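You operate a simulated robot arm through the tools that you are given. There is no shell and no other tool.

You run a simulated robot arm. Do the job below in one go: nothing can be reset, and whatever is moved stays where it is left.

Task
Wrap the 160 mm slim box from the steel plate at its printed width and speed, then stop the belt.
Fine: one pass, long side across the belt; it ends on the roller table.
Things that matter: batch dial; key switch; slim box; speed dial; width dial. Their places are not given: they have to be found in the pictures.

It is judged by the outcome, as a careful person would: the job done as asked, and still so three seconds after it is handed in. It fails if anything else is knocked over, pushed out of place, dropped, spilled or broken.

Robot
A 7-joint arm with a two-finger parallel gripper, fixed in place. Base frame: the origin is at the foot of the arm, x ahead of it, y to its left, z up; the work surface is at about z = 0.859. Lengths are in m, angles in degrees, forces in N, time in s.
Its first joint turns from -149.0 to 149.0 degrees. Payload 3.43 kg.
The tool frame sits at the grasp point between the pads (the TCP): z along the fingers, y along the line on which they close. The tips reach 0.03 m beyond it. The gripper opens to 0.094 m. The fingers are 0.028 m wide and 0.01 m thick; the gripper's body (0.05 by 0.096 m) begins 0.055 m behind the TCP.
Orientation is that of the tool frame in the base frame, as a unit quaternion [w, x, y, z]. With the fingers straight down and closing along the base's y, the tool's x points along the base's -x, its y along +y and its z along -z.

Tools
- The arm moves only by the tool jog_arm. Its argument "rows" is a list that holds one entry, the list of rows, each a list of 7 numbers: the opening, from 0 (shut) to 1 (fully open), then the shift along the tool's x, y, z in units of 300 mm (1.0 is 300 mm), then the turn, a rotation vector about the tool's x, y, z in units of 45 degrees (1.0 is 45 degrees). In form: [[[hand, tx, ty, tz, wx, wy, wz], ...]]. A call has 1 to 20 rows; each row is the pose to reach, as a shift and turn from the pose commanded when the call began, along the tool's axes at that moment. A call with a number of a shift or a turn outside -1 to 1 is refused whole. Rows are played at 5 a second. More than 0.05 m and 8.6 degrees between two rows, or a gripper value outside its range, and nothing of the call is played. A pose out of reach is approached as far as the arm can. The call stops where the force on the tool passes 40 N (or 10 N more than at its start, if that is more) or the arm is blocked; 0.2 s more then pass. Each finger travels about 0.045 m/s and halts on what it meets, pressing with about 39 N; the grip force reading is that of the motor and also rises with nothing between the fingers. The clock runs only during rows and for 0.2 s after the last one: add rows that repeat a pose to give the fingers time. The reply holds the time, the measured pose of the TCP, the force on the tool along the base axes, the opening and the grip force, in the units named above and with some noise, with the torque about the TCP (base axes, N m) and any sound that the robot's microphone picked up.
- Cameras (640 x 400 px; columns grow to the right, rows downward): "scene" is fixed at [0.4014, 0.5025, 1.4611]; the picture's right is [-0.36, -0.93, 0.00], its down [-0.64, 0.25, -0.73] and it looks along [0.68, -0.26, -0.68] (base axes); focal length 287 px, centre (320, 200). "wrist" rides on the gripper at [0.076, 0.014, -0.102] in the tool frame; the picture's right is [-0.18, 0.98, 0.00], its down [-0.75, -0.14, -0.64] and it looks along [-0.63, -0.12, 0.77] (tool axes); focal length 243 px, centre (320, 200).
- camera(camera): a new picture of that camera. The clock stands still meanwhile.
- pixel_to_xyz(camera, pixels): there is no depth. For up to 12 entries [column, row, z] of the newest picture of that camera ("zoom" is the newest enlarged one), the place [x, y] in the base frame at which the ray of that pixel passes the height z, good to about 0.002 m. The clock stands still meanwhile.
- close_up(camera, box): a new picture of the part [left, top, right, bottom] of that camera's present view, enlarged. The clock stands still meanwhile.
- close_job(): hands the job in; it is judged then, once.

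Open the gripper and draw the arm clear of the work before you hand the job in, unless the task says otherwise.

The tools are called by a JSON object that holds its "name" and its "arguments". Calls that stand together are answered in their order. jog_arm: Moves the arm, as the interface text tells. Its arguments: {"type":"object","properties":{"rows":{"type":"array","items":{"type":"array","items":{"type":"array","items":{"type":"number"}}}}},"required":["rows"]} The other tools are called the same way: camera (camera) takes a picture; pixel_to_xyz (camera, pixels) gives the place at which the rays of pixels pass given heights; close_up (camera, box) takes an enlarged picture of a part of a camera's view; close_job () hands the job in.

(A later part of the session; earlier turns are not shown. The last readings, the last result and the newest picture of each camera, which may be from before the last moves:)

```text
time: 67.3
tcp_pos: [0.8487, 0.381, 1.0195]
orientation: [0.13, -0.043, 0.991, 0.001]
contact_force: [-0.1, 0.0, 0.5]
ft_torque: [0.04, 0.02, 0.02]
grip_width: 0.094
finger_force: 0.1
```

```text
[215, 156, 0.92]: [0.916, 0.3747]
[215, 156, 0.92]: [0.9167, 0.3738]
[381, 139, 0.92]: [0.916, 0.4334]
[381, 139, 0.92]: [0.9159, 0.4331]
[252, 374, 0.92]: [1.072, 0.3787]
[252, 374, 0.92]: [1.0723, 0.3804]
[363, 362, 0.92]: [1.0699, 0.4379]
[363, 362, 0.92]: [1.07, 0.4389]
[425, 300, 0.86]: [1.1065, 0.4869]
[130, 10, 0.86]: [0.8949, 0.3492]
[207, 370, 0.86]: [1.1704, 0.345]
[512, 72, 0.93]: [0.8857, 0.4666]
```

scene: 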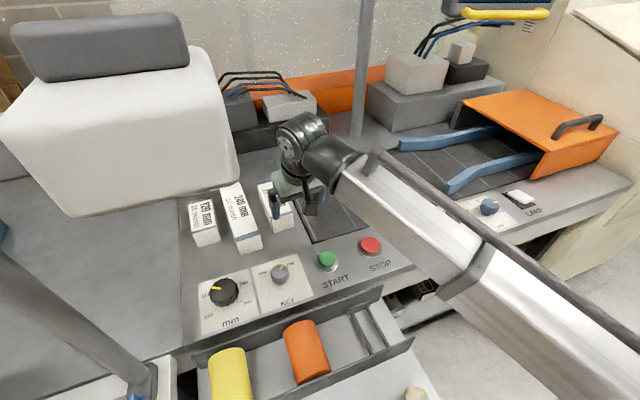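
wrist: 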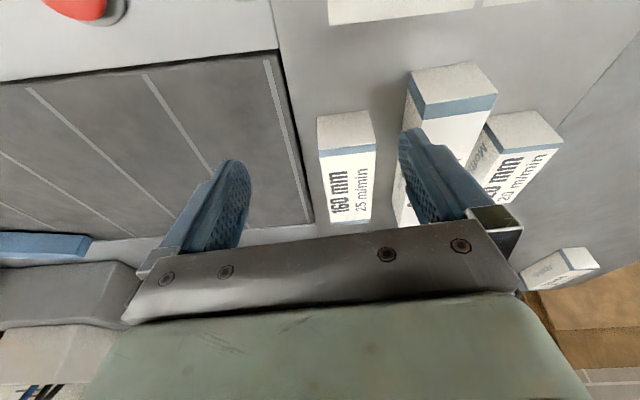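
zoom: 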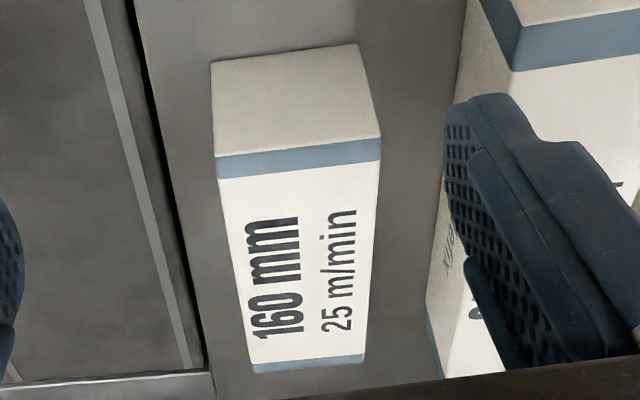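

The box measures 160×60×55 mm: centre (1.0005,0.407), top z≈0.915, turned about +2°, with the 240 box's side at y≈0.47. I move to a pre-grasp with 35° tilt, heading 2° and the fingers partly closed to 80 mm.

{"name": "jog_arm", "arguments": {"rows": [[[0.95, -0.01, 0.002, 0.01, 0.001, -0.016, 0.002], [0.9, -0.03, 0.006, 0.033, 0.002, -0.052, 0.007], [0.85, -0.06, 0.012, 0.065, 0.004, -0.1, 0.015], [0.85, -0.09, 0.018, 0.098, 0.006, -0.154, 0.022], [0.85, -0.12, 0.025, 0.13, 0.008, -0.205, 0.03], [0.85, -0.15, 0.031, 0.163, 0.01, -0.256, 0.037], [0.85, -0.18, 0.037, 0.196, 0.011, -0.307, 0.044], [0.85, -0.21, 0.043, 0.228, 0.013, -0.358, 0.051], [0.85, -0.24, 0.049, 0.26, 0.015, -0.41, 0.059], [0.85, -0.257, 0.053, 0.28, 0.016, -0.438, 0.063], [0.85, -0.262, 0.054, 0.285, 0.0167, -0.446, 0.064], [0.85, -0.262, 0.054, 0.285, 0.0167, -0.446, 0.064]]]}}

{"name": "camera", "arguments": {"camera": "wrist"}}

{"name": "camera", "arguments": {"camera": "scene"}}

```text
time: 69.9
tcp_pos: [0.9448, 0.4035, 0.9563]
orientation: [0.3, -0.016, 0.954, 0.004]
contact_force: [0.0, 0.7, 0.0]
ft_torque: [0.03, 0.0, -0.02]
grip_width: 0.0798
finger_force: 0.0
```

```text
taken
```

wrist: 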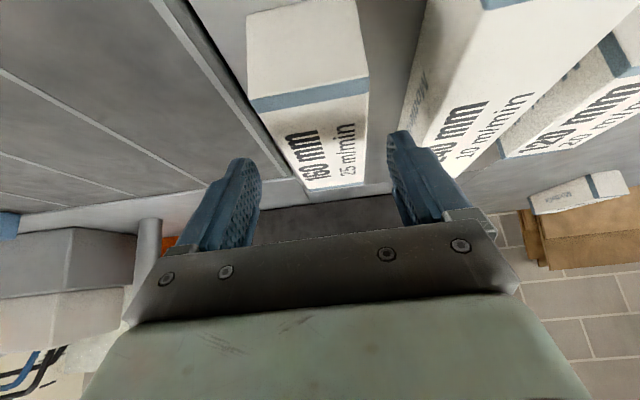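

```text
taken
```

scene: 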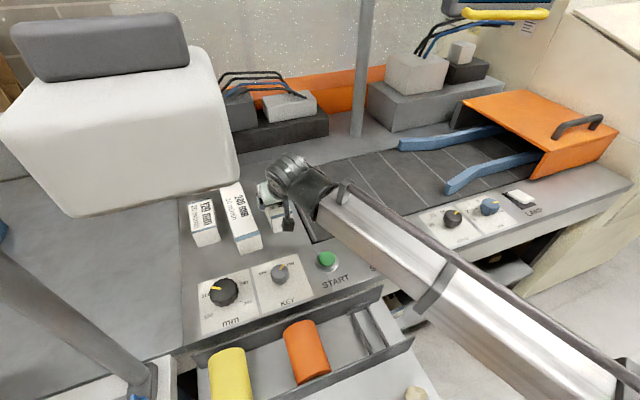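

The box lies between the fingers in the view, its top running from (308,95) to (335,187). I re-measure its top edges from this closer pose before descending.

{"name": "pixel_to_xyz", "arguments": {"camera": "wrist", "pixels": [[251, 99, 0.915], [251, 99, 0.915], [368, 79, 0.915], [368, 79, 0.915], [305, 189, 0.915], [305, 189, 0.915], [363, 184, 0.915], [363, 184, 0.915], [247, 15, 0.86], [354, 0, 0.86]]}}

{"name": "close_up", "arguments": {"camera": "wrist", "box": [180, 0, 470, 220]}}

```text
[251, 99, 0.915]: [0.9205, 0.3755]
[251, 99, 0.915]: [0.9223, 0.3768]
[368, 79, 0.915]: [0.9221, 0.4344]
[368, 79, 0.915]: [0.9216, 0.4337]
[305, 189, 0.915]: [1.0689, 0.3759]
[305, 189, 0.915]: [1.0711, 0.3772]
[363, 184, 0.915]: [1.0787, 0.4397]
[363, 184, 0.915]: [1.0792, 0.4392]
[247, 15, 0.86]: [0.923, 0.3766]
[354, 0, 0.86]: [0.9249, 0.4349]
```

```text
1.82 times, centred on (325, 110) of wrist
```

zoom: 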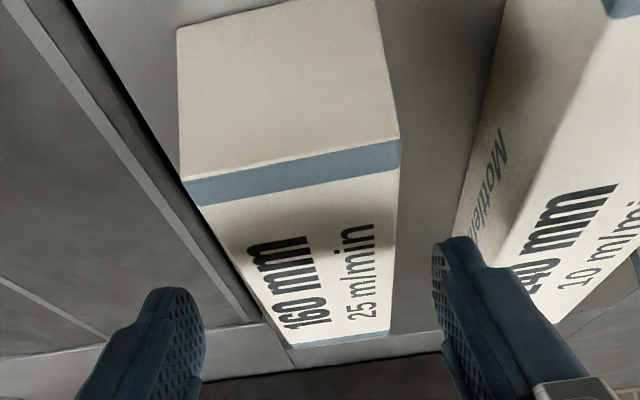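

The close measurement agrees (centre line y≈0.4065 at x=0.985). I descend 7 cm along the tool axis with the fingers straddling the box.

{"name": "jog_arm", "arguments": {"rows": [[[0.85, 0, 0.002, 0.015, 0, 0, 0], [0.85, 0, 0.004, 0.045, 0, 0, 0], [0.85, 0, 0.005, 0.08, 0, 0, 0], [0.85, -0.001, 0.005, 0.115, 0, 0, 0], [0.85, -0.001, 0.005, 0.15, 0, 0, 0], [0.85, -0.002, 0.005, 0.185, 0, 0, 0], [0.85, -0.002, 0.005, 0.215, 0, 0, 0], [0.85, -0.002, 0.005, 0.231, 0, 0, 0], [0.85, -0.002, 0.005, 0.231, 0, 0, 0]]]}}

{"name": "camera", "arguments": {"camera": "wrist"}}

```text
time: 71.9
tcp_pos: [0.9882, 0.407, 0.9012]
orientation: [0.299, -0.017, 0.954, 0.005]
contact_force: [-0.5, 0.9, -0.8]
ft_torque: [-0.02, -0.02, 0.04]
grip_width: 0.08
finger_force: 0.0
```

```text
taken
```

wrist: 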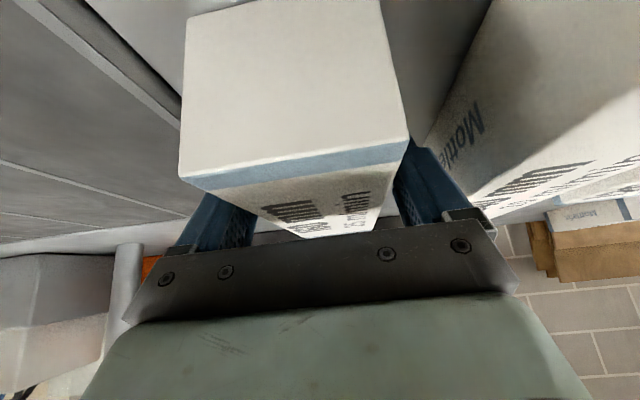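

The fingers straddle the box with no contact force. I close on it.

{"name": "jog_arm", "arguments": {"rows": [[[0.5, 0, 0, 0, 0, 0, 0], [0.4, 0, 0, 0, 0, 0, 0], [0.4, 0, 0, 0, 0, 0, 0], [0.4, 0, 0, 0, 0, 0, 0], [0.4, 0, 0, 0, 0, 0, 0]]]}}

{"name": "camera", "arguments": {"camera": "wrist"}}

```text
time: 73.1
tcp_pos: [0.9877, 0.406, 0.9018]
orientation: [0.3, -0.016, 0.954, 0.004]
contact_force: [0.7, 1.1, 0.5]
ft_torque: [0.09, -0.06, 0.04]
grip_width: 0.064
finger_force: 38.8
```

```text
taken
```

wrist: 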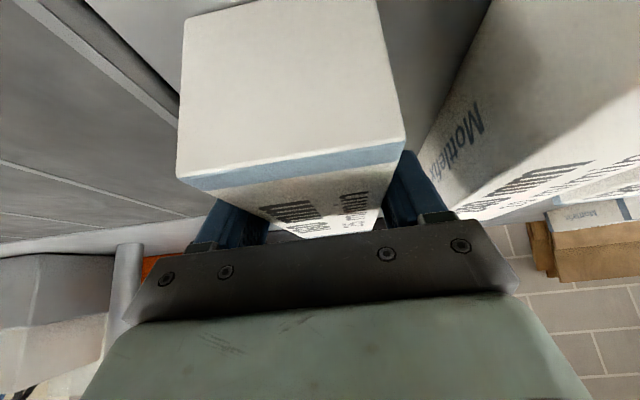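

Gripped at 64 mm with 39 N. I lift it 4 cm straight up and check that it hangs level.

{"name": "jog_arm", "arguments": {"rows": [[[0.4, -0.006, 0, -0.008, 0, 0, 0], [0.4, -0.018, 0, -0.025, 0, 0, 0], [0.4, -0.032, 0, -0.046, 0, 0, 0], [0.4, -0.047, 0, -0.067, 0, 0, 0], [0.4, -0.062, 0, -0.088, 0, 0, 0], [0.4, -0.073, 0, -0.104, 0, 0, 0], [0.4, -0.0765, 0, -0.109, 0, 0, 0], [0.4, -0.0765, 0, -0.109, 0, 0, 0]]]}}

{"name": "camera", "arguments": {"camera": "wrist"}}

{"name": "camera", "arguments": {"camera": "scene"}}

```text
time: 74.9
tcp_pos: [0.9872, 0.407, 0.9419]
orientation: [0.3, -0.017, 0.954, 0.005]
contact_force: [0.3, -0.1, -2.6]
ft_torque: [-0.01, 0.04, 0.01]
grip_width: 0.0637
finger_force: 39.1
```

```text
taken
```

wrist: 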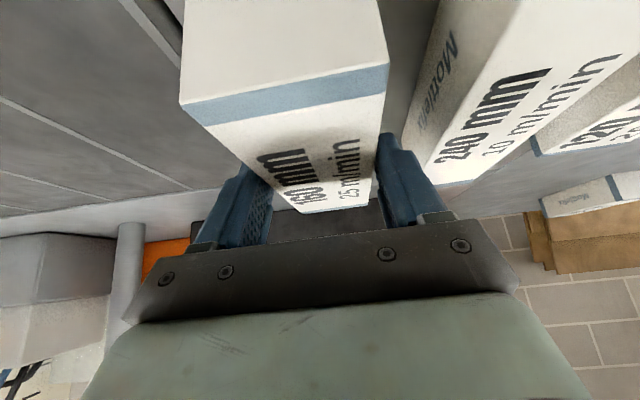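

```text
taken
```

scene: 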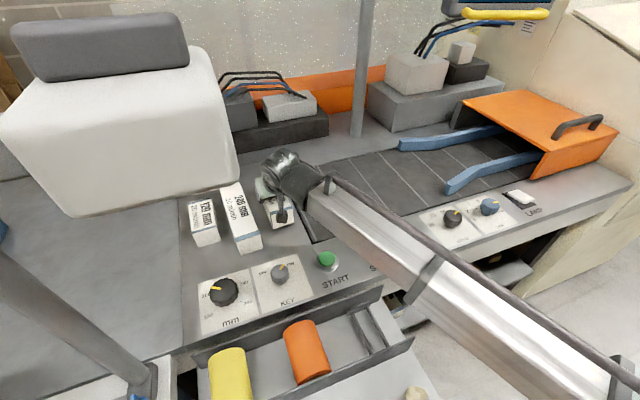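

The box's near edge moved in view from row ~165 to ~100, so it may have tilted or slipped in the grip. I measure its corners at both the lifted and unlifted heights.

{"name": "close_up", "arguments": {"camera": "wrist", "box": [150, 0, 470, 230]}}

{"name": "pixel_to_xyz", "arguments": {"camera": "wrist", "pixels": [[180, 105, 0.915], [180, 105, 0.955], [388, 66, 0.915], [388, 66, 0.955], [301, 213, 0.915], [301, 213, 0.955], [369, 204, 0.915], [369, 204, 0.955], [301, 213, 0.9], [369, 204, 0.9]]}}

{"name": "close_up", "arguments": {"camera": "scene", "box": [230, 140, 340, 250]}}

```text
1.74 times, centred on (310, 115) of wrist
```

zoom: 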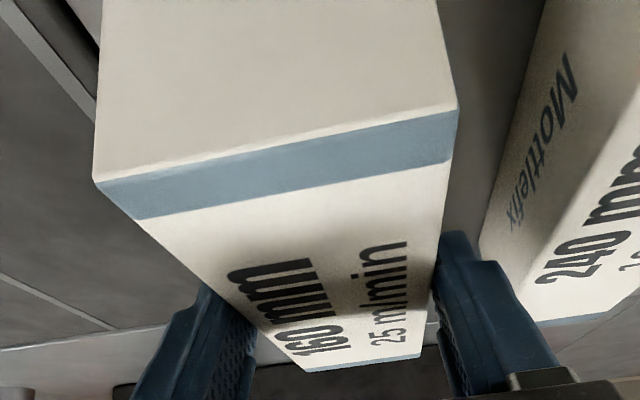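

```text
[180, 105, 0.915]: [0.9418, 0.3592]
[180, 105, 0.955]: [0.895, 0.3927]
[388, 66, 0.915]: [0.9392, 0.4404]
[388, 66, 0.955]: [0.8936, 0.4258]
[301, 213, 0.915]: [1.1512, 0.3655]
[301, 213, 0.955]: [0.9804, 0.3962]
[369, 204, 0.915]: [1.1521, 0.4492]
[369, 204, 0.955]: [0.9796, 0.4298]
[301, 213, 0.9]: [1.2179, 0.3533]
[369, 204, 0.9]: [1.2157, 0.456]
```

```text
3.64 times, centred on (285, 195) of scene
```

zoom: 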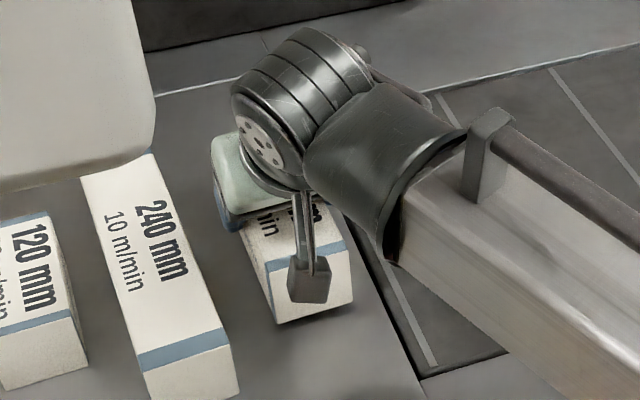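

The box is level but only 18 mm up while the hand rose 40 mm, so it slid about 2 cm in the pads. I lower the hand straight back down 18 mm to set it on the plate before it can slip further.

{"name": "jog_arm", "arguments": {"rows": [[[0.4, 0.006, 0, 0.0085, 0, 0, 0], [0.4, 0.015, 0, 0.022, 0, 0, 0], [0.4, 0.024, 0, 0.034, 0, 0, 0], [0.4, 0.031, 0, 0.044, 0, 0, 0], [0.4, 0.034, 0, 0.049, 0, 0, 0]]]}}

{"name": "camera", "arguments": {"camera": "wrist"}}

```text
time: 76.1
tcp_pos: [0.9872, 0.4074, 0.9236]
orientation: [0.3, -0.017, 0.954, 0.005]
contact_force: [-0.7, 0.5, -1.4]
ft_torque: [-0.05, -0.07, 0.02]
grip_width: 0.0639
finger_force: 39.3
```

```text
taken
```

wrist: 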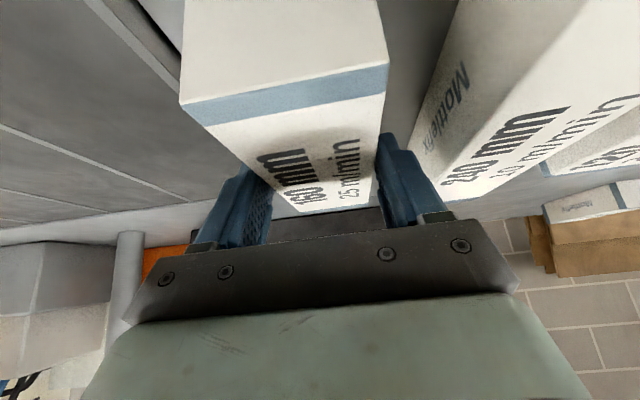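

The box kept its place in the grip while lowering and should be just on the plate now. I try a slow 2 cm lift again from this hold to see whether it slips.

{"name": "jog_arm", "arguments": {"rows": [[[0, 0, 0, 0, 0, 0, 0], [0, -0.003, 0, -0.004, 0, 0, 0], [0, -0.008, 0, -0.011, 0, 0, 0], [0, -0.013, 0, -0.019, 0, 0, 0], [0, -0.019, 0, -0.027, 0, 0, 0], [0, -0.025, 0, -0.035, 0, 0, 0], [0, -0.031, 0, -0.044, 0, 0, 0], [0, -0.036, 0, -0.051, 0, 0, 0], [0, -0.038, 0, -0.0545, 0, 0, 0], [0, -0.038, 0, -0.0545, 0, 0, 0]]]}}

{"name": "camera", "arguments": {"camera": "wrist"}}

{"name": "close_up", "arguments": {"camera": "scene", "box": [230, 140, 340, 250]}}

```text
time: 78.3
tcp_pos: [0.9869, 0.4065, 0.9431]
orientation: [0.3, -0.017, 0.954, 0.005]
contact_force: [0.0, 0.6, -2.4]
ft_torque: [-0.04, 0.05, 0.01]
grip_width: 0.0635
finger_force: 39.4
```

```text
taken
```

wrist: 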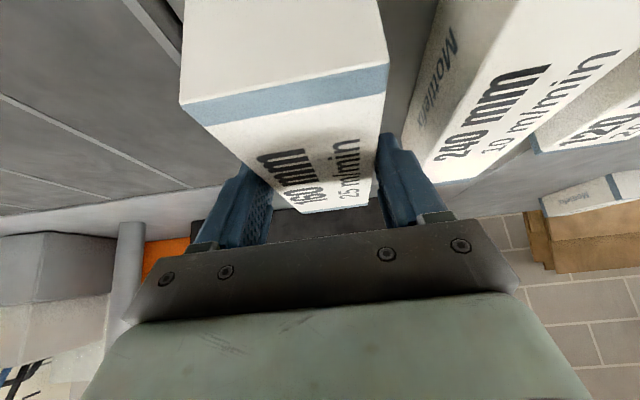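

```text
3.64 times, centred on (285, 195) of scene
```

zoom: 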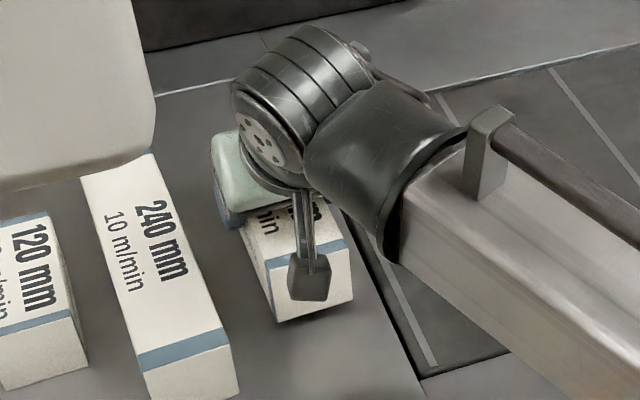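

No slip this time; the box hangs level about 19 mm up with a visible shadow. Before carrying it over, I measure the guide rails to find their centre line.

{"name": "close_up", "arguments": {"camera": "scene", "box": [380, 95, 560, 205]}}

```text
3.56 times, centred on (470, 150) of scene
```

zoom: 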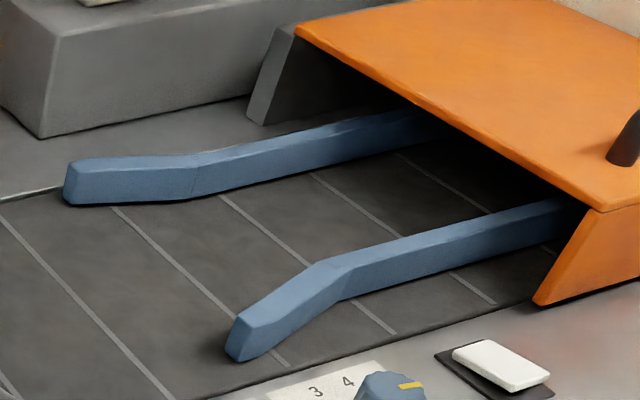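

I map the far rail's inner bottom edge and the near rail's edges from this zoom.

{"name": "pixel_to_xyz", "arguments": {"camera": "zoom", "pixels": [[65, 204, 0.862], [188, 200, 0.862], [300, 173, 0.862], [400, 148, 0.862], [237, 362, 0.862], [342, 300, 0.862], [450, 272, 0.862], [540, 248, 0.862], [330, 262, 0.89], [450, 229, 0.89], [560, 200, 0.89], [345, 268, 0.89]]}}

{"name": "pixel_to_xyz", "arguments": {"camera": "zoom", "pixels": [[68, 175, 0.89], [190, 168, 0.89], [300, 146, 0.89], [400, 123, 0.89], [200, 154, 0.89], [300, 131, 0.89], [230, 320, 0.89], [265, 325, 0.89], [345, 275, 0.89], [450, 245, 0.89], [0, 195, 0.86], [230, 395, 0.86]]}}

```text
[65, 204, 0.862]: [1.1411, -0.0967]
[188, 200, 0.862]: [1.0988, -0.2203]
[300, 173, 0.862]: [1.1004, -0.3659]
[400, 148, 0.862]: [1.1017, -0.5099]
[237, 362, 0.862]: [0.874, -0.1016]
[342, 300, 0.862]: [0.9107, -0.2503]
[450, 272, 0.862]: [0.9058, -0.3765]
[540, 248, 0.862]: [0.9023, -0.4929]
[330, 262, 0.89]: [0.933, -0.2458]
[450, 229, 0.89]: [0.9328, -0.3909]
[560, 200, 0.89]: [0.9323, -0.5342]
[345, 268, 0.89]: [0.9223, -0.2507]
```

```text
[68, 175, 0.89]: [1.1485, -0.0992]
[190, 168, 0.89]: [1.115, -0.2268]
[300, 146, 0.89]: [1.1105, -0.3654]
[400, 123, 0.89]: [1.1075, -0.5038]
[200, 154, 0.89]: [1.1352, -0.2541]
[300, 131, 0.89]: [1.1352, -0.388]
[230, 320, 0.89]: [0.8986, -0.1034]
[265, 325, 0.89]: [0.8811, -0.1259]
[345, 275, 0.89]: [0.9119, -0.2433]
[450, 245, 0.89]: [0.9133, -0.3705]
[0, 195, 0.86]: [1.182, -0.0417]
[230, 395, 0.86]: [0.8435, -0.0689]
```

The guides' inner faces are at x≈1.100 and ≈0.931 (centre 1.0155, same as the belt), with a gap of about 170 mm. I carry the box to centre (1.0155, 0.20) over the belt, turning out the 2° yaw.

{"name": "jog_arm", "arguments": {"rows": [[[0, -0.01, 0, -0.014, 0, 0, 0], [0, -0.023, -0.01, -0.033, 0, 0, 0], [0, -0.024, -0.04, -0.032, 0.001, 0, 0.002], [0, -0.026, -0.085, -0.031, 0.003, 0, 0.004], [0, -0.027, -0.135, -0.03, 0.005, 0, 0.007], [0, -0.029, -0.185, -0.029, 0.007, 0, 0.01], [0, -0.03, -0.235, -0.028, 0.009, 0, 0.013], [0, -0.032, -0.285, -0.027, 0.011, 0, 0.016], [0, -0.033, -0.335, -0.026, 0.013, 0, 0.018], [0, -0.035, -0.385, -0.025, 0.015, 0, 0.021], [0, -0.036, -0.435, -0.024, 0.017, 0, 0.024], [0, -0.038, -0.485, -0.023, 0.019, 0, 0.027], [0, -0.039, -0.535, -0.022, 0.021, 0, 0.03], [0, -0.041, -0.585, -0.021, 0.023, 0, 0.032], [0, -0.042, -0.63, -0.02, 0.025, 0, 0.035], [0, -0.043, -0.665, -0.019, 0.026, 0, 0.037], [0, -0.044, -0.685, -0.018, 0.0268, 0, 0.0382], [0, -0.044, -0.69, -0.018, 0.0268, 0, 0.0382], [0, -0.044, -0.69, -0.018, 0.0268, 0, 0.0382]]]}}

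{"name": "camera", "arguments": {"camera": "wrist"}}

{"name": "camera", "arguments": {"camera": "scene"}}

```text
time: 82.3
tcp_pos: [1.0018, 0.2021, 0.955]
orientation: [0.3, 0.001, 0.954, -0.001]
contact_force: [0.0, 0.4, -2.2]
ft_torque: [-0.01, 0.04, 0.01]
grip_width: 0.0638
finger_force: 39.1
```

```text
taken
```

wrist: 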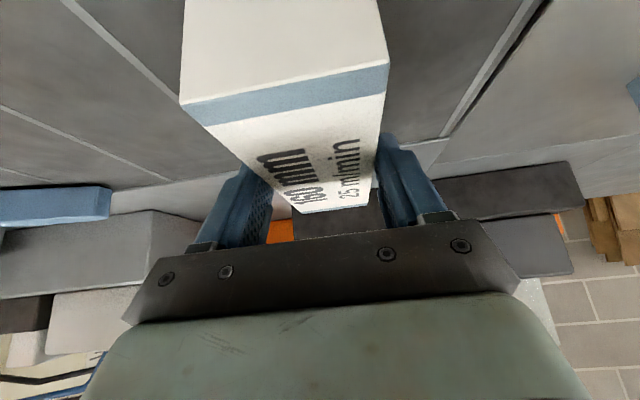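

```text
taken
```

scene: 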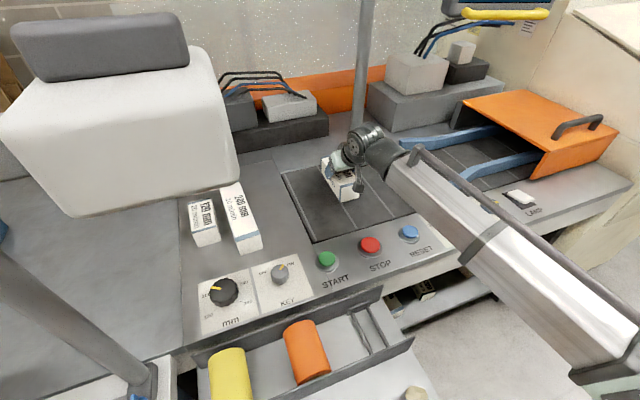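

The box is in place over the belt with an unchanged hold (centre x≈1.015, yaw ≈0), its bottom at about z≈0.89. I lower 26 mm, then continue in small steps.

{"name": "jog_arm", "arguments": {"rows": [[[0, 0.006, 0, 0.009, 0, 0, 0], [0, 0.016, 0, 0.023, 0, 0, 0], [0, 0.027, 0, 0.038, 0, 0, 0], [0, 0.037, 0, 0.053, 0, 0, 0], [0, 0.045, 0, 0.064, 0, 0, 0], [0, 0.05, 0, 0.071, 0, 0, 0], [0, 0.05, 0, 0.071, 0, 0, 0]]]}}

```text
time: 83.9
tcp_pos: [1.0012, 0.201, 0.9282]
orientation: [0.3, 0.001, 0.954, -0.002]
contact_force: [0.1, 0.6, -3.6]
ft_torque: [0.03, 0.02, 0.02]
grip_width: 0.0636
finger_force: 39.2
```

No contact yet at TCP z=0.928 (on the plate it touched at about 0.9236). I lower another 5 mm in small steps.

{"name": "jog_arm", "arguments": {"rows": [[[0, 0.002, 0, 0.0027, 0, 0, 0], [0, 0.004, 0, 0.0055, 0, 0, 0], [0, 0.006, 0, 0.008, 0, 0, 0], [0, 0.008, 0, 0.011, 0, 0, 0], [0, 0.0095, 0, 0.0135, 0, 0, 0], [0, 0.0095, 0, 0.0135, 0, 0, 0]]]}}

{"name": "camera", "arguments": {"camera": "scene"}}

{"name": "close_up", "arguments": {"camera": "scene", "box": [290, 130, 410, 230]}}

```text
time: 85.3
tcp_pos: [1.0005, 0.2007, 0.9249]
orientation: [0.3, 0.0, 0.954, -0.001]
contact_force: [0.1, -0.1, -1.7]
ft_torque: [-0.01, 0.07, 0.0]
grip_width: 0.0637
finger_force: 38.6
```

```text
taken
```

scene: 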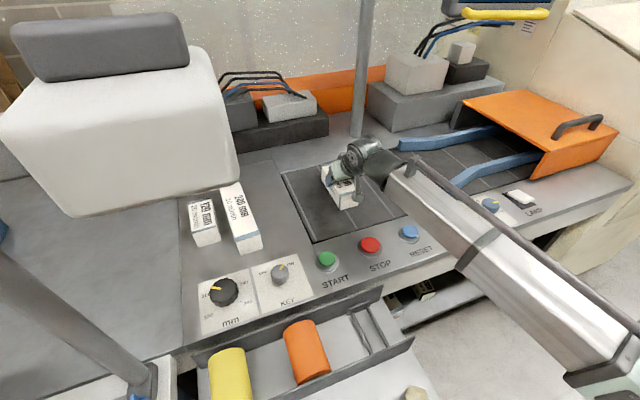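

```text
4.00 times, centred on (350, 180) of scene
```

zoom: 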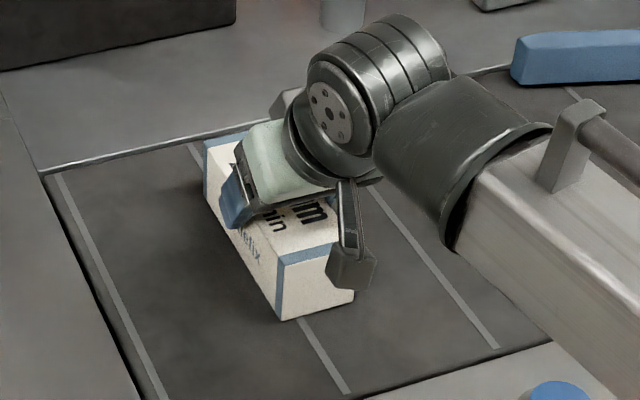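

The force eased to −1.7 N and the box looks seated on the belt. I go 1.5 mm more and then open the fingers gently to 80 mm.

{"name": "jog_arm", "arguments": {"rows": [[[0, 0.0015, 0, 0.002, 0, 0, 0], [0, 0.003, 0, 0.004, 0, 0, 0], [0, 0.003, 0, 0.004, 0, 0, 0], [0.72, 0.003, 0, 0.004, 0, 0, 0], [0.78, 0.003, 0, 0.004, 0, 0, 0], [0.85, 0.003, 0, 0.004, 0, 0, 0], [0.9, 0.003, 0, 0.004, 0, 0, 0], [0.9, 0.003, 0, 0.004, 0, 0, 0]]]}}

{"name": "camera", "arguments": {"camera": "wrist"}}

```text
time: 87.1
tcp_pos: [1.0017, 0.1998, 0.9232]
orientation: [0.299, 0.001, 0.954, -0.001]
contact_force: [0.1, 0.3, -0.8]
ft_torque: [0.03, -0.01, -0.03]
grip_width: 0.0845
finger_force: 0.1
```

```text
taken
```

wrist: 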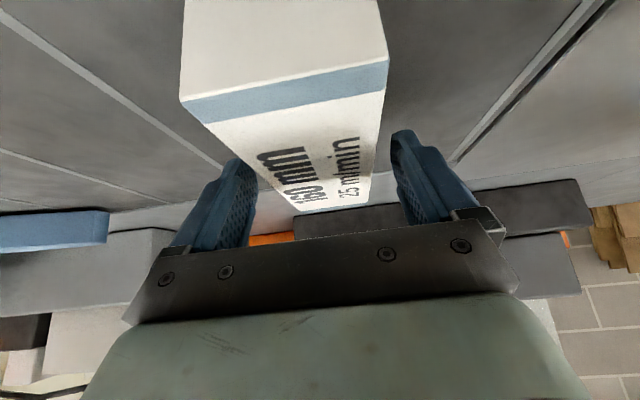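

Released and the box stayed put. I back the hand straight out along the tool axis by 10 cm.

{"name": "jog_arm", "arguments": {"rows": [[[0.9, 0, 0, -0.02, 0, 0, 0], [0.9, 0, 0, -0.06, 0, 0, 0], [0.9, 0, 0, -0.1, 0, 0, 0], [0.9, 0, 0, -0.15, 0, 0, 0], [0.9, 0, 0, -0.2, 0, 0, 0], [0.9, 0, 0, -0.25, 0, 0, 0], [0.9, 0, 0, -0.3, 0, 0, 0], [0.9, 0, 0, -0.33, 0, 0, 0], [0.9, 0, 0, -0.33, 0, 0, 0]]]}}

{"name": "camera", "arguments": {"camera": "wrist"}}

{"name": "camera", "arguments": {"camera": "scene"}}

```text
time: 89.1
tcp_pos: [0.9439, 0.2009, 1.0045]
orientation: [0.3, 0.0, 0.954, 0.0]
contact_force: [-0.2, 0.2, -0.4]
ft_torque: [0.03, -0.02, 0.02]
grip_width: 0.0845
finger_force: 0.1
```

```text
taken
```

wrist: 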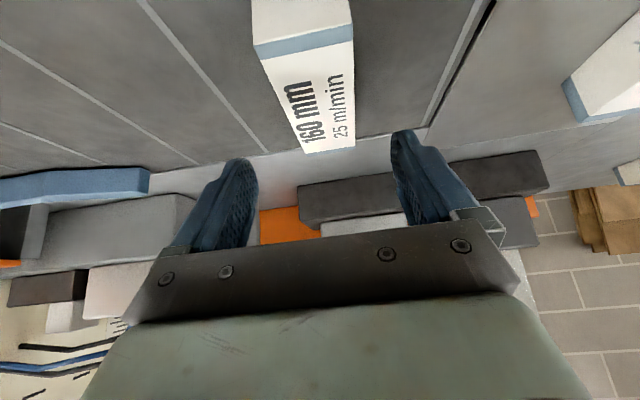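

```text
taken
```

scene: 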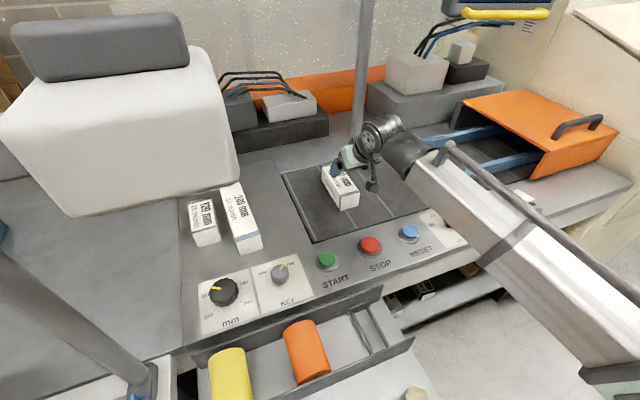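

The box rests on the belt. I map its top corners to check that it lies square and centred.

{"name": "close_up", "arguments": {"camera": "wrist", "box": [220, 0, 400, 165]}}

```text
2.42 times, centred on (310, 82) of wrist
```

zoom: 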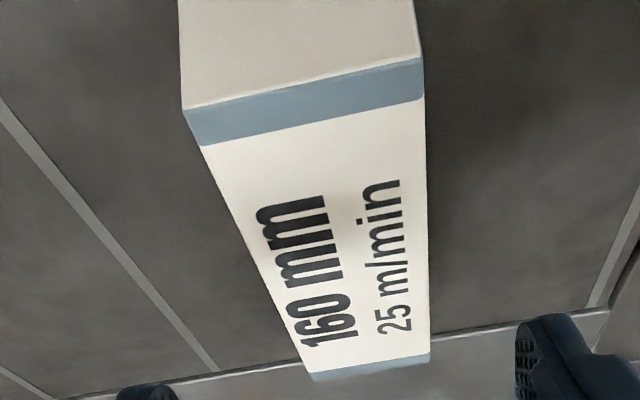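

{"name": "pixel_to_xyz", "arguments": {"camera": "zoom", "pixels": [[184, 109, 0.915], [184, 109, 0.915], [184, 109, 0.915], [422, 56, 0.915], [422, 56, 0.915], [422, 56, 0.915], [313, 381, 0.915], [313, 381, 0.915], [313, 381, 0.915], [430, 360, 0.915], [430, 360, 0.915], [430, 360, 0.915]]}}

{"name": "pixel_to_xyz", "arguments": {"camera": "zoom", "pixels": [[184, 109, -2], [422, 56, -2], [313, 381, -2], [430, 360, -2]]}}

```text
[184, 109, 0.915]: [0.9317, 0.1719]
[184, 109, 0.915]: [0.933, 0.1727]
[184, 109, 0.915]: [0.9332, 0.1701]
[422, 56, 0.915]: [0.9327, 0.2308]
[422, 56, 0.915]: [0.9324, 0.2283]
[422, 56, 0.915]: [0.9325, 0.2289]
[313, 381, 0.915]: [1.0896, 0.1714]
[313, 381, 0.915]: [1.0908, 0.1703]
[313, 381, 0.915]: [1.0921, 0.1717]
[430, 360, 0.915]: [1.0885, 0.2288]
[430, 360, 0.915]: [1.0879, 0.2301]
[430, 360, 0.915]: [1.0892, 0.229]
```

```text
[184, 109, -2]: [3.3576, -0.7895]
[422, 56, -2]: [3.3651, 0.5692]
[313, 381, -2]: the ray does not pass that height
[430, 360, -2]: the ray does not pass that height
```

The box lies square: x 0.932–1.090, y 0.171–0.229, yaw ≈0, centre x≈1.011 versus guide centre ≈1.0155. I draw the hand back over the START area, fingers closing, and compare box and rails in the same scene picture.

{"name": "jog_arm", "arguments": {"rows": [[[0.8, 0.014, 0.012, -0.007, 0, 0.02, 0], [0.6, 0.04, 0.035, -0.02, 0, 0.06, 0], [0.4, 0.08, 0.07, -0.037, 0, 0.12, 0], [0.2, 0.12, 0.106, -0.055, 0, 0.184, 0], [0, 0.16, 0.142, -0.073, 0, 0.245, 0], [0, 0.2, 0.177, -0.092, 0, 0.306, 0], [0, 0.24, 0.213, -0.11, 0, 0.368, 0], [0, 0.28, 0.248, -0.128, 0, 0.43, 0], [0, 0.32, 0.283, -0.147, 0, 0.49, 0], [0, 0.36, 0.319, -0.165, 0, 0.55, 0], [0, 0.4, 0.354, -0.183, 0, 0.613, 0], [0, 0.44, 0.39, -0.2, 0, 0.674, 0], [0, 0.475, 0.42, -0.218, 0, 0.728, 0], [0, 0.5, 0.443, -0.229, 0, 0.766, 0], [0, 0.508, 0.45, -0.233, 0, 0.778, 0], [0, 0.508, 0.45, -0.233, 0, 0.778, 0]]]}}

{"name": "camera", "arguments": {"camera": "wrist"}}

{"name": "camera", "arguments": {"camera": "scene"}}

```text
time: 92.5
tcp_pos: [0.7792, 0.3349, 0.9737]
orientation: [0.0, 0.001, 1.0, -0.001]
contact_force: [-0.1, -0.7, 0.2]
ft_torque: [0.02, 0.0, 0.01]
grip_width: 0.0002
finger_force: 32.7
```

```text
taken
```

wrist: 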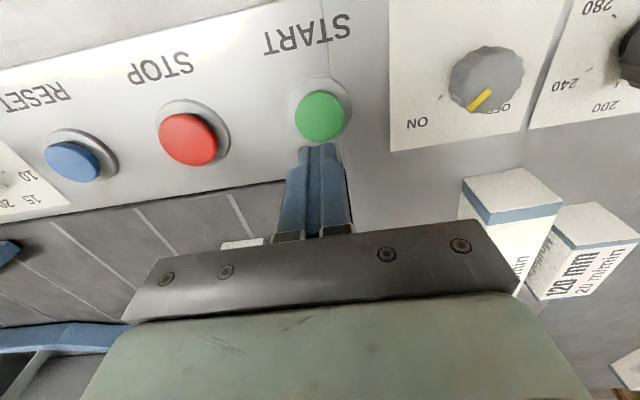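

```text
taken
```

scene: 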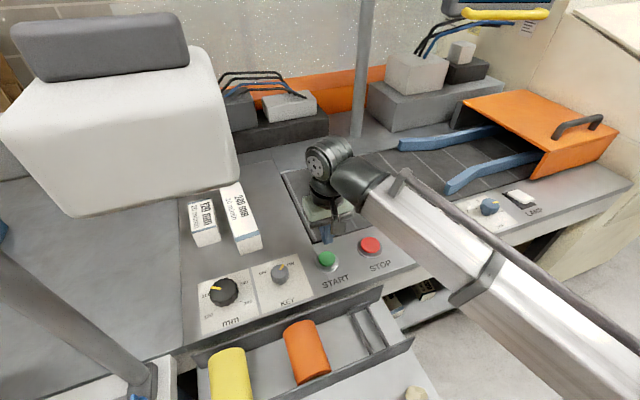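

The forearm hides the box from the scene camera here, so I shift left to y≈0.47 for an unobstructed picture.

{"name": "jog_arm", "arguments": {"rows": [[[0, 0.01, 0.03, 0, 0, 0, 0], [0, 0.025, 0.09, 0, 0, 0, 0], [0, 0.04, 0.16, 0, 0, 0, 0], [0, 0.055, 0.23, 0, 0, 0, 0], [0, 0.07, 0.3, 0, 0, 0, 0], [0, 0.085, 0.37, 0, 0, 0, 0], [0, 0.095, 0.43, 0, 0, 0, 0], [0, 0.1, 0.46, 0, 0, 0, 0], [0, 0.1, 0.46, 0, 0, 0, 0]]]}}

{"name": "camera", "arguments": {"camera": "scene"}}

{"name": "close_up", "arguments": {"camera": "scene", "box": [280, 110, 540, 250]}}

```text
time: 94.5
tcp_pos: [0.7493, 0.4746, 0.9737]
orientation: [0.0, 0.001, 1.0, -0.001]
contact_force: [-0.6, -0.7, 0.1]
ft_torque: [0.01, 0.01, -0.03]
grip_width: 0.0
finger_force: 32.8
```

```text
taken
```

scene: 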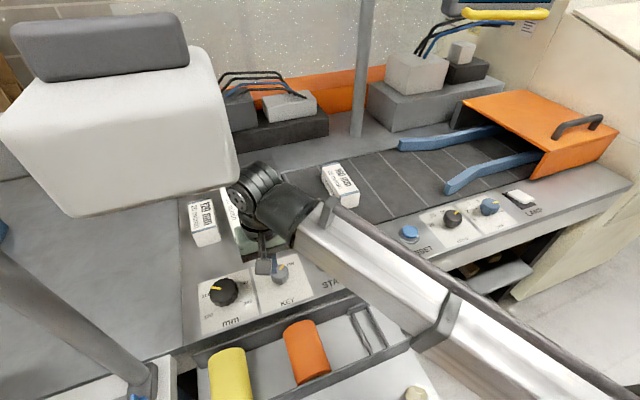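

```text
2.46 times, centred on (410, 180) of scene
```

zoom: 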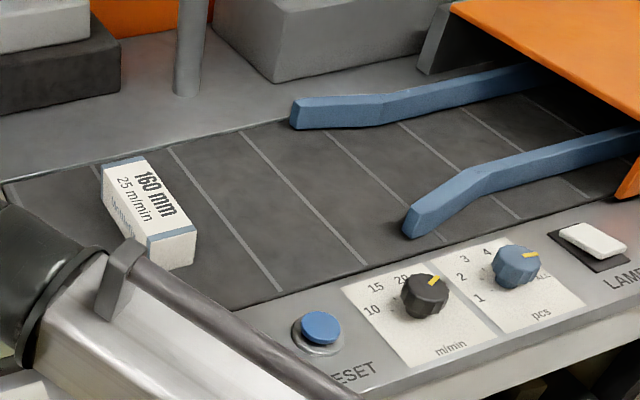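

Box and rails are both visible now. I zoom on the box and map it with the scene camera, then the rails again with repeats.

{"name": "close_up", "arguments": {"camera": "scene", "box": [310, 150, 380, 220]}}

```text
5.71 times, centred on (345, 185) of scene
```

zoom: 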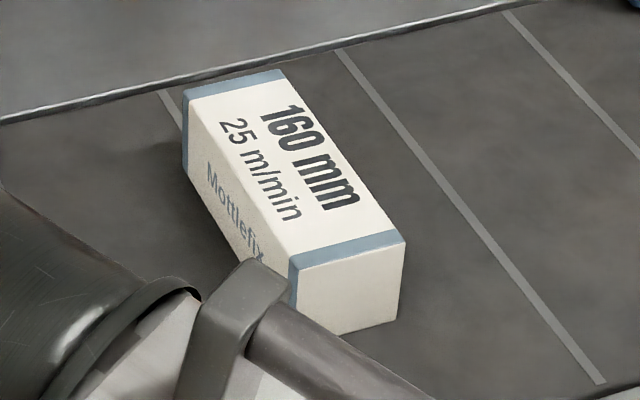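

{"name": "pixel_to_xyz", "arguments": {"camera": "zoom", "pixels": [[405, 240, 0.915], [405, 240, 0.915], [405, 240, 0.915], [291, 263, 0.915], [291, 263, 0.915], [291, 263, 0.915], [281, 70, 0.915], [281, 70, 0.915], [281, 70, 0.915], [184, 93, 0.915], [184, 93, 0.915], [184, 93, 0.915]]}}

{"name": "pixel_to_xyz", "arguments": {"camera": "zoom", "pixels": [[398, 320, 0.86], [398, 320, 0.86], [398, 320, 0.86], [340, 334, 0.86], [340, 334, 0.86], [182, 167, 0.86], [182, 167, 0.86], [602, 383, 0.86], [602, 383, 0.86], [507, 12, 0.86], [507, 12, 0.86]]}}

{"name": "close_up", "arguments": {"camera": "scene", "box": [380, 95, 560, 205]}}

{"name": "pixel_to_xyz", "arguments": {"camera": "zoom", "pixels": [[200, 197, 0.86], [200, 197, 0.86], [300, 173, 0.86], [300, 173, 0.86], [342, 301, 0.86], [342, 301, 0.86], [450, 273, 0.86], [450, 273, 0.86], [335, 261, 0.89], [335, 261, 0.89], [450, 229, 0.89], [450, 229, 0.89]]}}

```text
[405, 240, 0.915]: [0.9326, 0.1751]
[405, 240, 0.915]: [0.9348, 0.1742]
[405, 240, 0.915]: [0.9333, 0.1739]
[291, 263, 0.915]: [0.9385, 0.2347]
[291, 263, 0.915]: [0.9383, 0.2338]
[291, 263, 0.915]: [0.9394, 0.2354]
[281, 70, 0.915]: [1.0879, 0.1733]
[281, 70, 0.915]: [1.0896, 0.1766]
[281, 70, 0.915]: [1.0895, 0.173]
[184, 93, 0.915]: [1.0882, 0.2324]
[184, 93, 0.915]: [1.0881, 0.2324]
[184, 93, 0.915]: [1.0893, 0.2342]
```

```text
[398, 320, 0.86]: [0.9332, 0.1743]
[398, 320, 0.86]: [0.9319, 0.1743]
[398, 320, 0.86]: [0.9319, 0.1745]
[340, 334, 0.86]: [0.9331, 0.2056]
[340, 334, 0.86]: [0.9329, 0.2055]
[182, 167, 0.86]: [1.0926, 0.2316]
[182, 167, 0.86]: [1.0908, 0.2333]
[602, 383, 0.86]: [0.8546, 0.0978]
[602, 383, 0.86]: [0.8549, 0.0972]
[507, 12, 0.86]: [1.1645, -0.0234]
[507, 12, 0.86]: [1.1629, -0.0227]
```

```text
3.56 times, centred on (470, 150) of scene
```

zoom: 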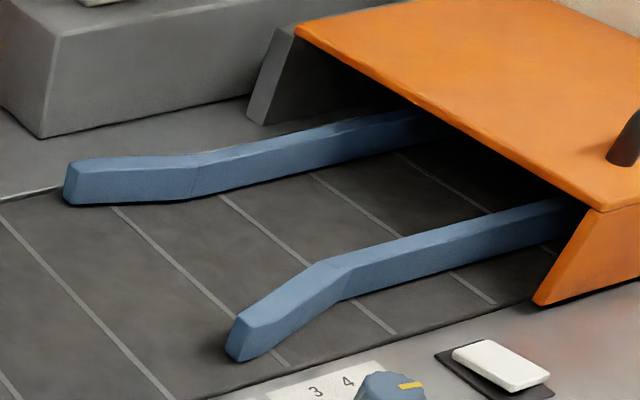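

```text
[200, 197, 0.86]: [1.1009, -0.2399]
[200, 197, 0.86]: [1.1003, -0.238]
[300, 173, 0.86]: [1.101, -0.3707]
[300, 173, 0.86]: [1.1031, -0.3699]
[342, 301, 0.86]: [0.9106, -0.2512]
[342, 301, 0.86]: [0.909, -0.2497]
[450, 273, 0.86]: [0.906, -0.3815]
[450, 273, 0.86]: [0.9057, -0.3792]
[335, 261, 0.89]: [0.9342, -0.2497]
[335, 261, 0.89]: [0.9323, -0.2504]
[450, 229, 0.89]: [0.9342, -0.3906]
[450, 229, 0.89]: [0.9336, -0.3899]
```

Box centre x≈1.012 and guide centre ≈1.013 in the same camera, so no nudge is needed. I recheck the speed dial and the other controls in the clear scene view before starting.

{"name": "close_up", "arguments": {"camera": "scene", "box": [425, 190, 525, 252]}}

```text
6.40 times, centred on (475, 221) of scene
```

zoom: 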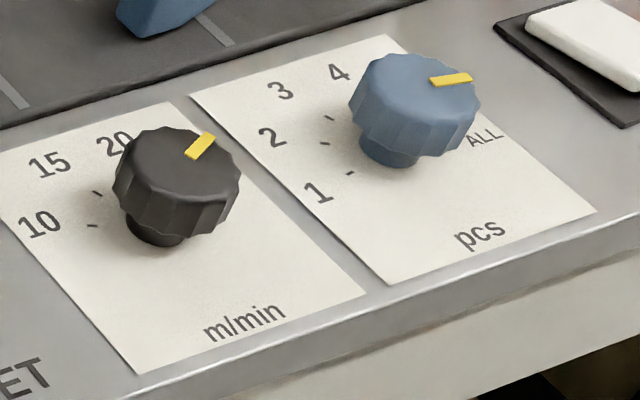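

{"name": "pixel_to_xyz", "arguments": {"camera": "zoom", "pixels": [[212, 136, -2], [188, 156, -2], [212, 136, -2], [188, 156, -2], [471, 77, -2], [433, 82, -2], [471, 77, -2], [433, 82, -2]]}}

```text
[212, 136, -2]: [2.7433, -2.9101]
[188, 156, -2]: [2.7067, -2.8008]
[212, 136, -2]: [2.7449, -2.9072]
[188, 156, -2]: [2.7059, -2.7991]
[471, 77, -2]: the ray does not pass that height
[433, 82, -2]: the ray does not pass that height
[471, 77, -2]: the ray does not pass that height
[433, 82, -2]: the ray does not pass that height
```

The speed pointer averages −67° over both cameras, exactly the 25 mark; batch is still at ALL and key at ON. I move to hover over START with the fingers closed.

{"name": "jog_arm", "arguments": {"rows": [[[0, -0.007, -0.03, 0.005, 0, 0, 0], [0, -0.02, -0.09, 0.015, 0, 0, 0], [0, -0.036, -0.16, 0.028, 0, 0, 0], [0, -0.052, -0.23, 0.04, 0, 0, 0], [0, -0.068, -0.3, 0.053, 0, 0, 0], [0, -0.083, -0.37, 0.065, 0, 0, 0], [0, -0.095, -0.425, 0.075, 0, 0, 0], [0, -0.103, -0.459, 0.08, 0, 0, 0], [0, -0.103, -0.459, 0.08, 0, 0, 0]]]}}

{"name": "camera", "arguments": {"camera": "wrist"}}

{"name": "close_up", "arguments": {"camera": "wrist", "box": [220, 40, 420, 165]}}

```text
time: 96.5
tcp_pos: [0.7802, 0.3347, 0.9494]
orientation: [0.0, 0.001, 1.0, -0.001]
contact_force: [0.0, -0.2, 0.4]
ft_torque: [-0.02, 0.03, 0.01]
grip_width: 0.0
finger_force: 33.1
```

```text
taken
```

wrist: 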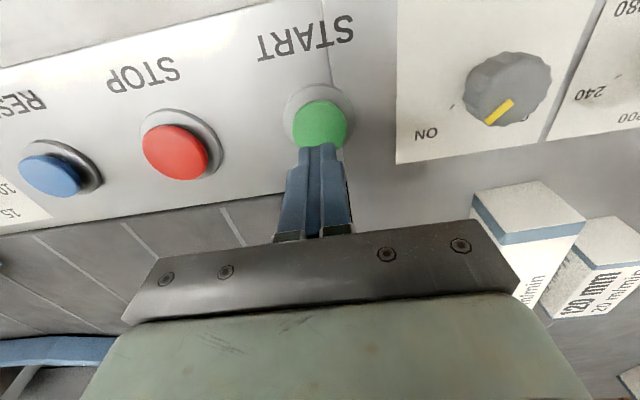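

```text
3.20 times, centred on (320, 102) of wrist
```

zoom: 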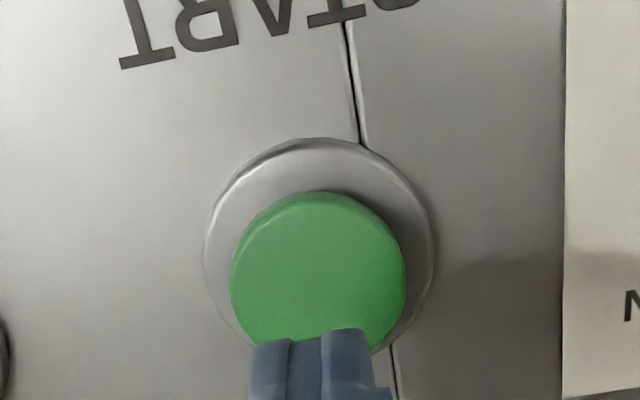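

I map the START cap centre (318,270) and its base ring centre (318,245), plus the STOP cap, at plausible heights.

{"name": "pixel_to_xyz", "arguments": {"camera": "zoom", "pixels": [[318, 248, 0.863], [318, 248, 0.863], [318, 272, 0.88], [318, 272, 0.88], [318, 272, 0.875], [232, 275, 0.88], [404, 272, 0.88], [203, 250, 0.863], [433, 245, 0.863]]}}

{"name": "pixel_to_xyz", "arguments": {"camera": "wrist", "pixels": [[175, 153, 0.88], [175, 153, 0.88], [182, 143, 0.863], [182, 143, 0.863], [143, 150, 0.88], [207, 157, 0.88]]}}

{"name": "pixel_to_xyz", "arguments": {"camera": "scene", "pixels": [[371, 244, 0.88], [371, 247, 0.863], [410, 231, 0.88]]}}

```text
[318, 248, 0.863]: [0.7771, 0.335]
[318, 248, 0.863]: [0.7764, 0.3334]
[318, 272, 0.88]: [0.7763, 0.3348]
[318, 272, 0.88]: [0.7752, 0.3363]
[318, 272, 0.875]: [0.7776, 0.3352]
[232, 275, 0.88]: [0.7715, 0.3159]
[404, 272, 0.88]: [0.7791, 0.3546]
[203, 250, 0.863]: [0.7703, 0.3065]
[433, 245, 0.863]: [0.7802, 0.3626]
```

```text
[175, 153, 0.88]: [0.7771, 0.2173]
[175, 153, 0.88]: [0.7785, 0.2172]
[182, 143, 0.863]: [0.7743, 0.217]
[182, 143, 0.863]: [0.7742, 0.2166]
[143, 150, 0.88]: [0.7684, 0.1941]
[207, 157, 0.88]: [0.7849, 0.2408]
```

```text
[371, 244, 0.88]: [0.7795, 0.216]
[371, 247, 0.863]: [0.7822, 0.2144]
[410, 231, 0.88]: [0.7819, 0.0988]
```

START is centred at (0.7765,0.335) with its cap top near z≈0.878 (STOP at (0.777,0.217)). I press START with the closed fingertips in small steps and rise again.

{"name": "jog_arm", "arguments": {"rows": [[[0, 0.006, 0, 0.04, 0, 0, 0], [0, 0.012, 0, 0.09, 0, 0, 0], [0, 0.012, 0, 0.125, 0, 0, 0], [0, 0.012, 0, 0.137, 0, 0, 0], [0, 0.012, 0, 0.144, 0, 0, 0], [0, 0.012, 0, 0.15, 0, 0, 0], [0, 0.012, 0, 0.156, 0, 0, 0], [0, 0.012, 0, 0.162, 0, 0, 0], [0, 0.012, 0, 0.14, 0, 0, 0], [0, 0.012, 0, 0.1, 0, 0, 0]]]}}

{"name": "camera", "arguments": {"camera": "scene"}}

```text
time: 98.7
tcp_pos: [0.7773, 0.3355, 0.9201]
orientation: [0.0, 0.001, 1.0, -0.001]
contact_force: [-0.4, -0.3, -0.1]
ft_torque: [-0.03, 0.01, -0.04]
grip_width: 0.0001
finger_force: 33.1
heard: click
```

```text
taken
```

scene: 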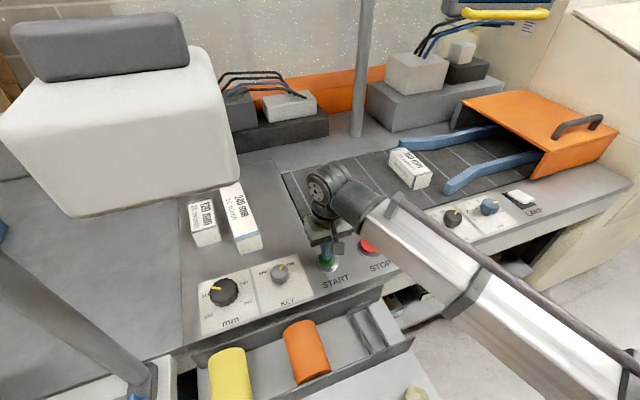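

A click was heard and the box is already moving, now at (410,165) heading squarely into the guides. I move over STOP and wait there while it passes through.

{"name": "jog_arm", "arguments": {"rows": [[[0, 0, -0.02, -0.06, 0, 0, 0], [0, 0, -0.1, -0.08, 0, 0, 0], [0, 0, -0.19, -0.08, 0, 0, 0], [0, 0, -0.28, -0.08, 0, 0, 0], [0, 0, -0.36, -0.07, 0, 0, 0], [0, 0, -0.395, -0.06, 0, 0, 0]]]}}

{"name": "camera", "arguments": {"camera": "scene"}}

{"name": "close_up", "arguments": {"camera": "scene", "box": [620, 0, 640, 400]}}

{"name": "close_up", "arguments": {"camera": "wrist", "box": [0, 0, 20, 400]}}

```text
time: 100.1
tcp_pos: [0.7772, 0.2183, 0.9372]
orientation: [-0.001, 0.0, 1.0, -0.001]
contact_force: [0.9, 0.6, 0.4]
ft_torque: [-0.02, 0.01, 0.02]
grip_width: 0.0002
finger_force: 32.9
```

```text
taken
```

scene: 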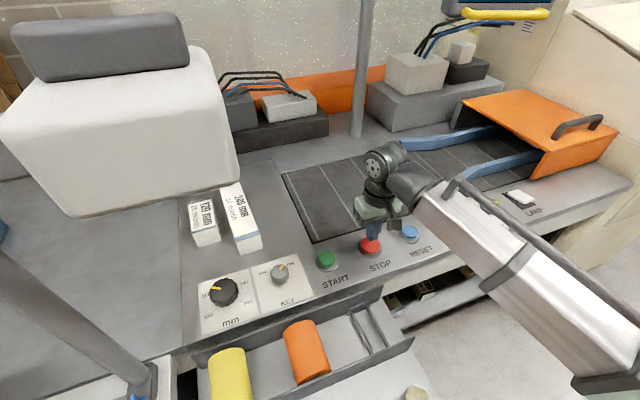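

```text
1.00 times, centred on (630, 200) of scene (not enlarged: the box is as wide or as high as the picture)
```

zoom: 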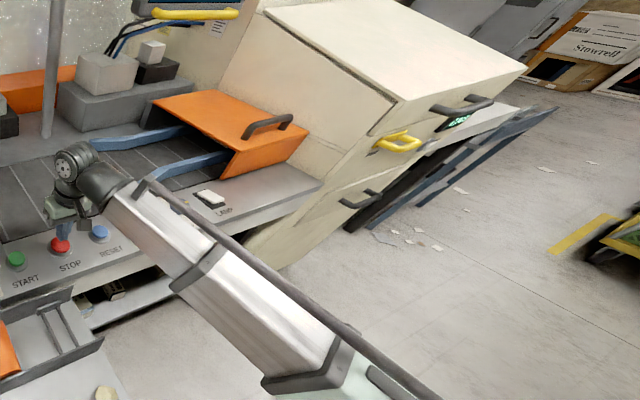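

```text
1.00 times, centred on (10, 200) of wrist (not enlarged: the box is as wide or as high as the picture)
```

zoom: 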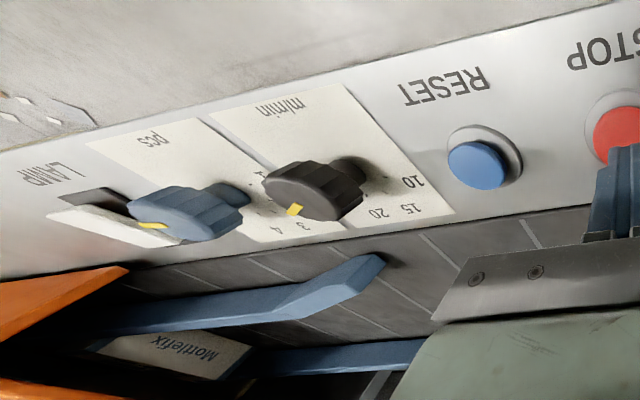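

The box is entering the tunnel between the rails (wrist strip at (165,350)). I hold over STOP and wait a moment, then look for it at the exit side by (480,130) of the widened scene view.

{"name": "jog_arm", "arguments": {"rows": [[[0, 0, 0, 0.01, 0, 0, 0], [0, 0, 0, 0.01, 0, 0, 0], [0, 0, 0, 0.01, 0, 0, 0], [0, 0, 0, 0.01, 0, 0, 0], [0, 0, 0, 0.01, 0, 0, 0]]]}}

{"name": "close_up", "arguments": {"camera": "scene", "box": [620, 0, 640, 400]}}

{"name": "close_up", "arguments": {"camera": "wrist", "box": [0, 0, 20, 400]}}

```text
time: 101.3
tcp_pos: [0.7771, 0.218, 0.935]
orientation: [0.0, 0.001, 1.0, -0.001]
contact_force: [0.2, 0.1, 0.6]
ft_torque: [-0.01, 0.03, 0.0]
grip_width: 0.0001
finger_force: 33.1
```

```text
1.00 times, centred on (630, 200) of scene (not enlarged: the box is as wide or as high as the picture)
```

zoom: 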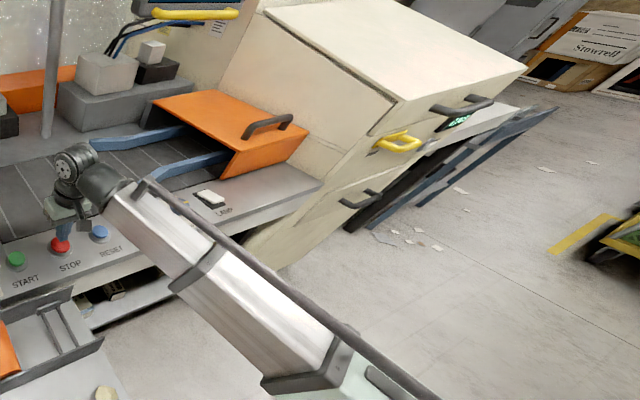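

```text
1.00 times, centred on (10, 200) of wrist (not enlarged: the box is as wide or as high as the picture)
```

zoom: 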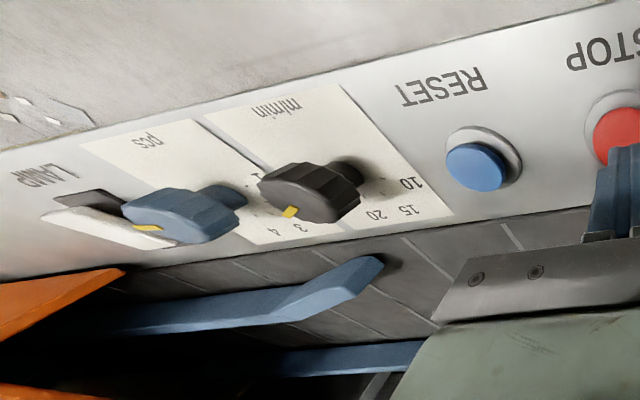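

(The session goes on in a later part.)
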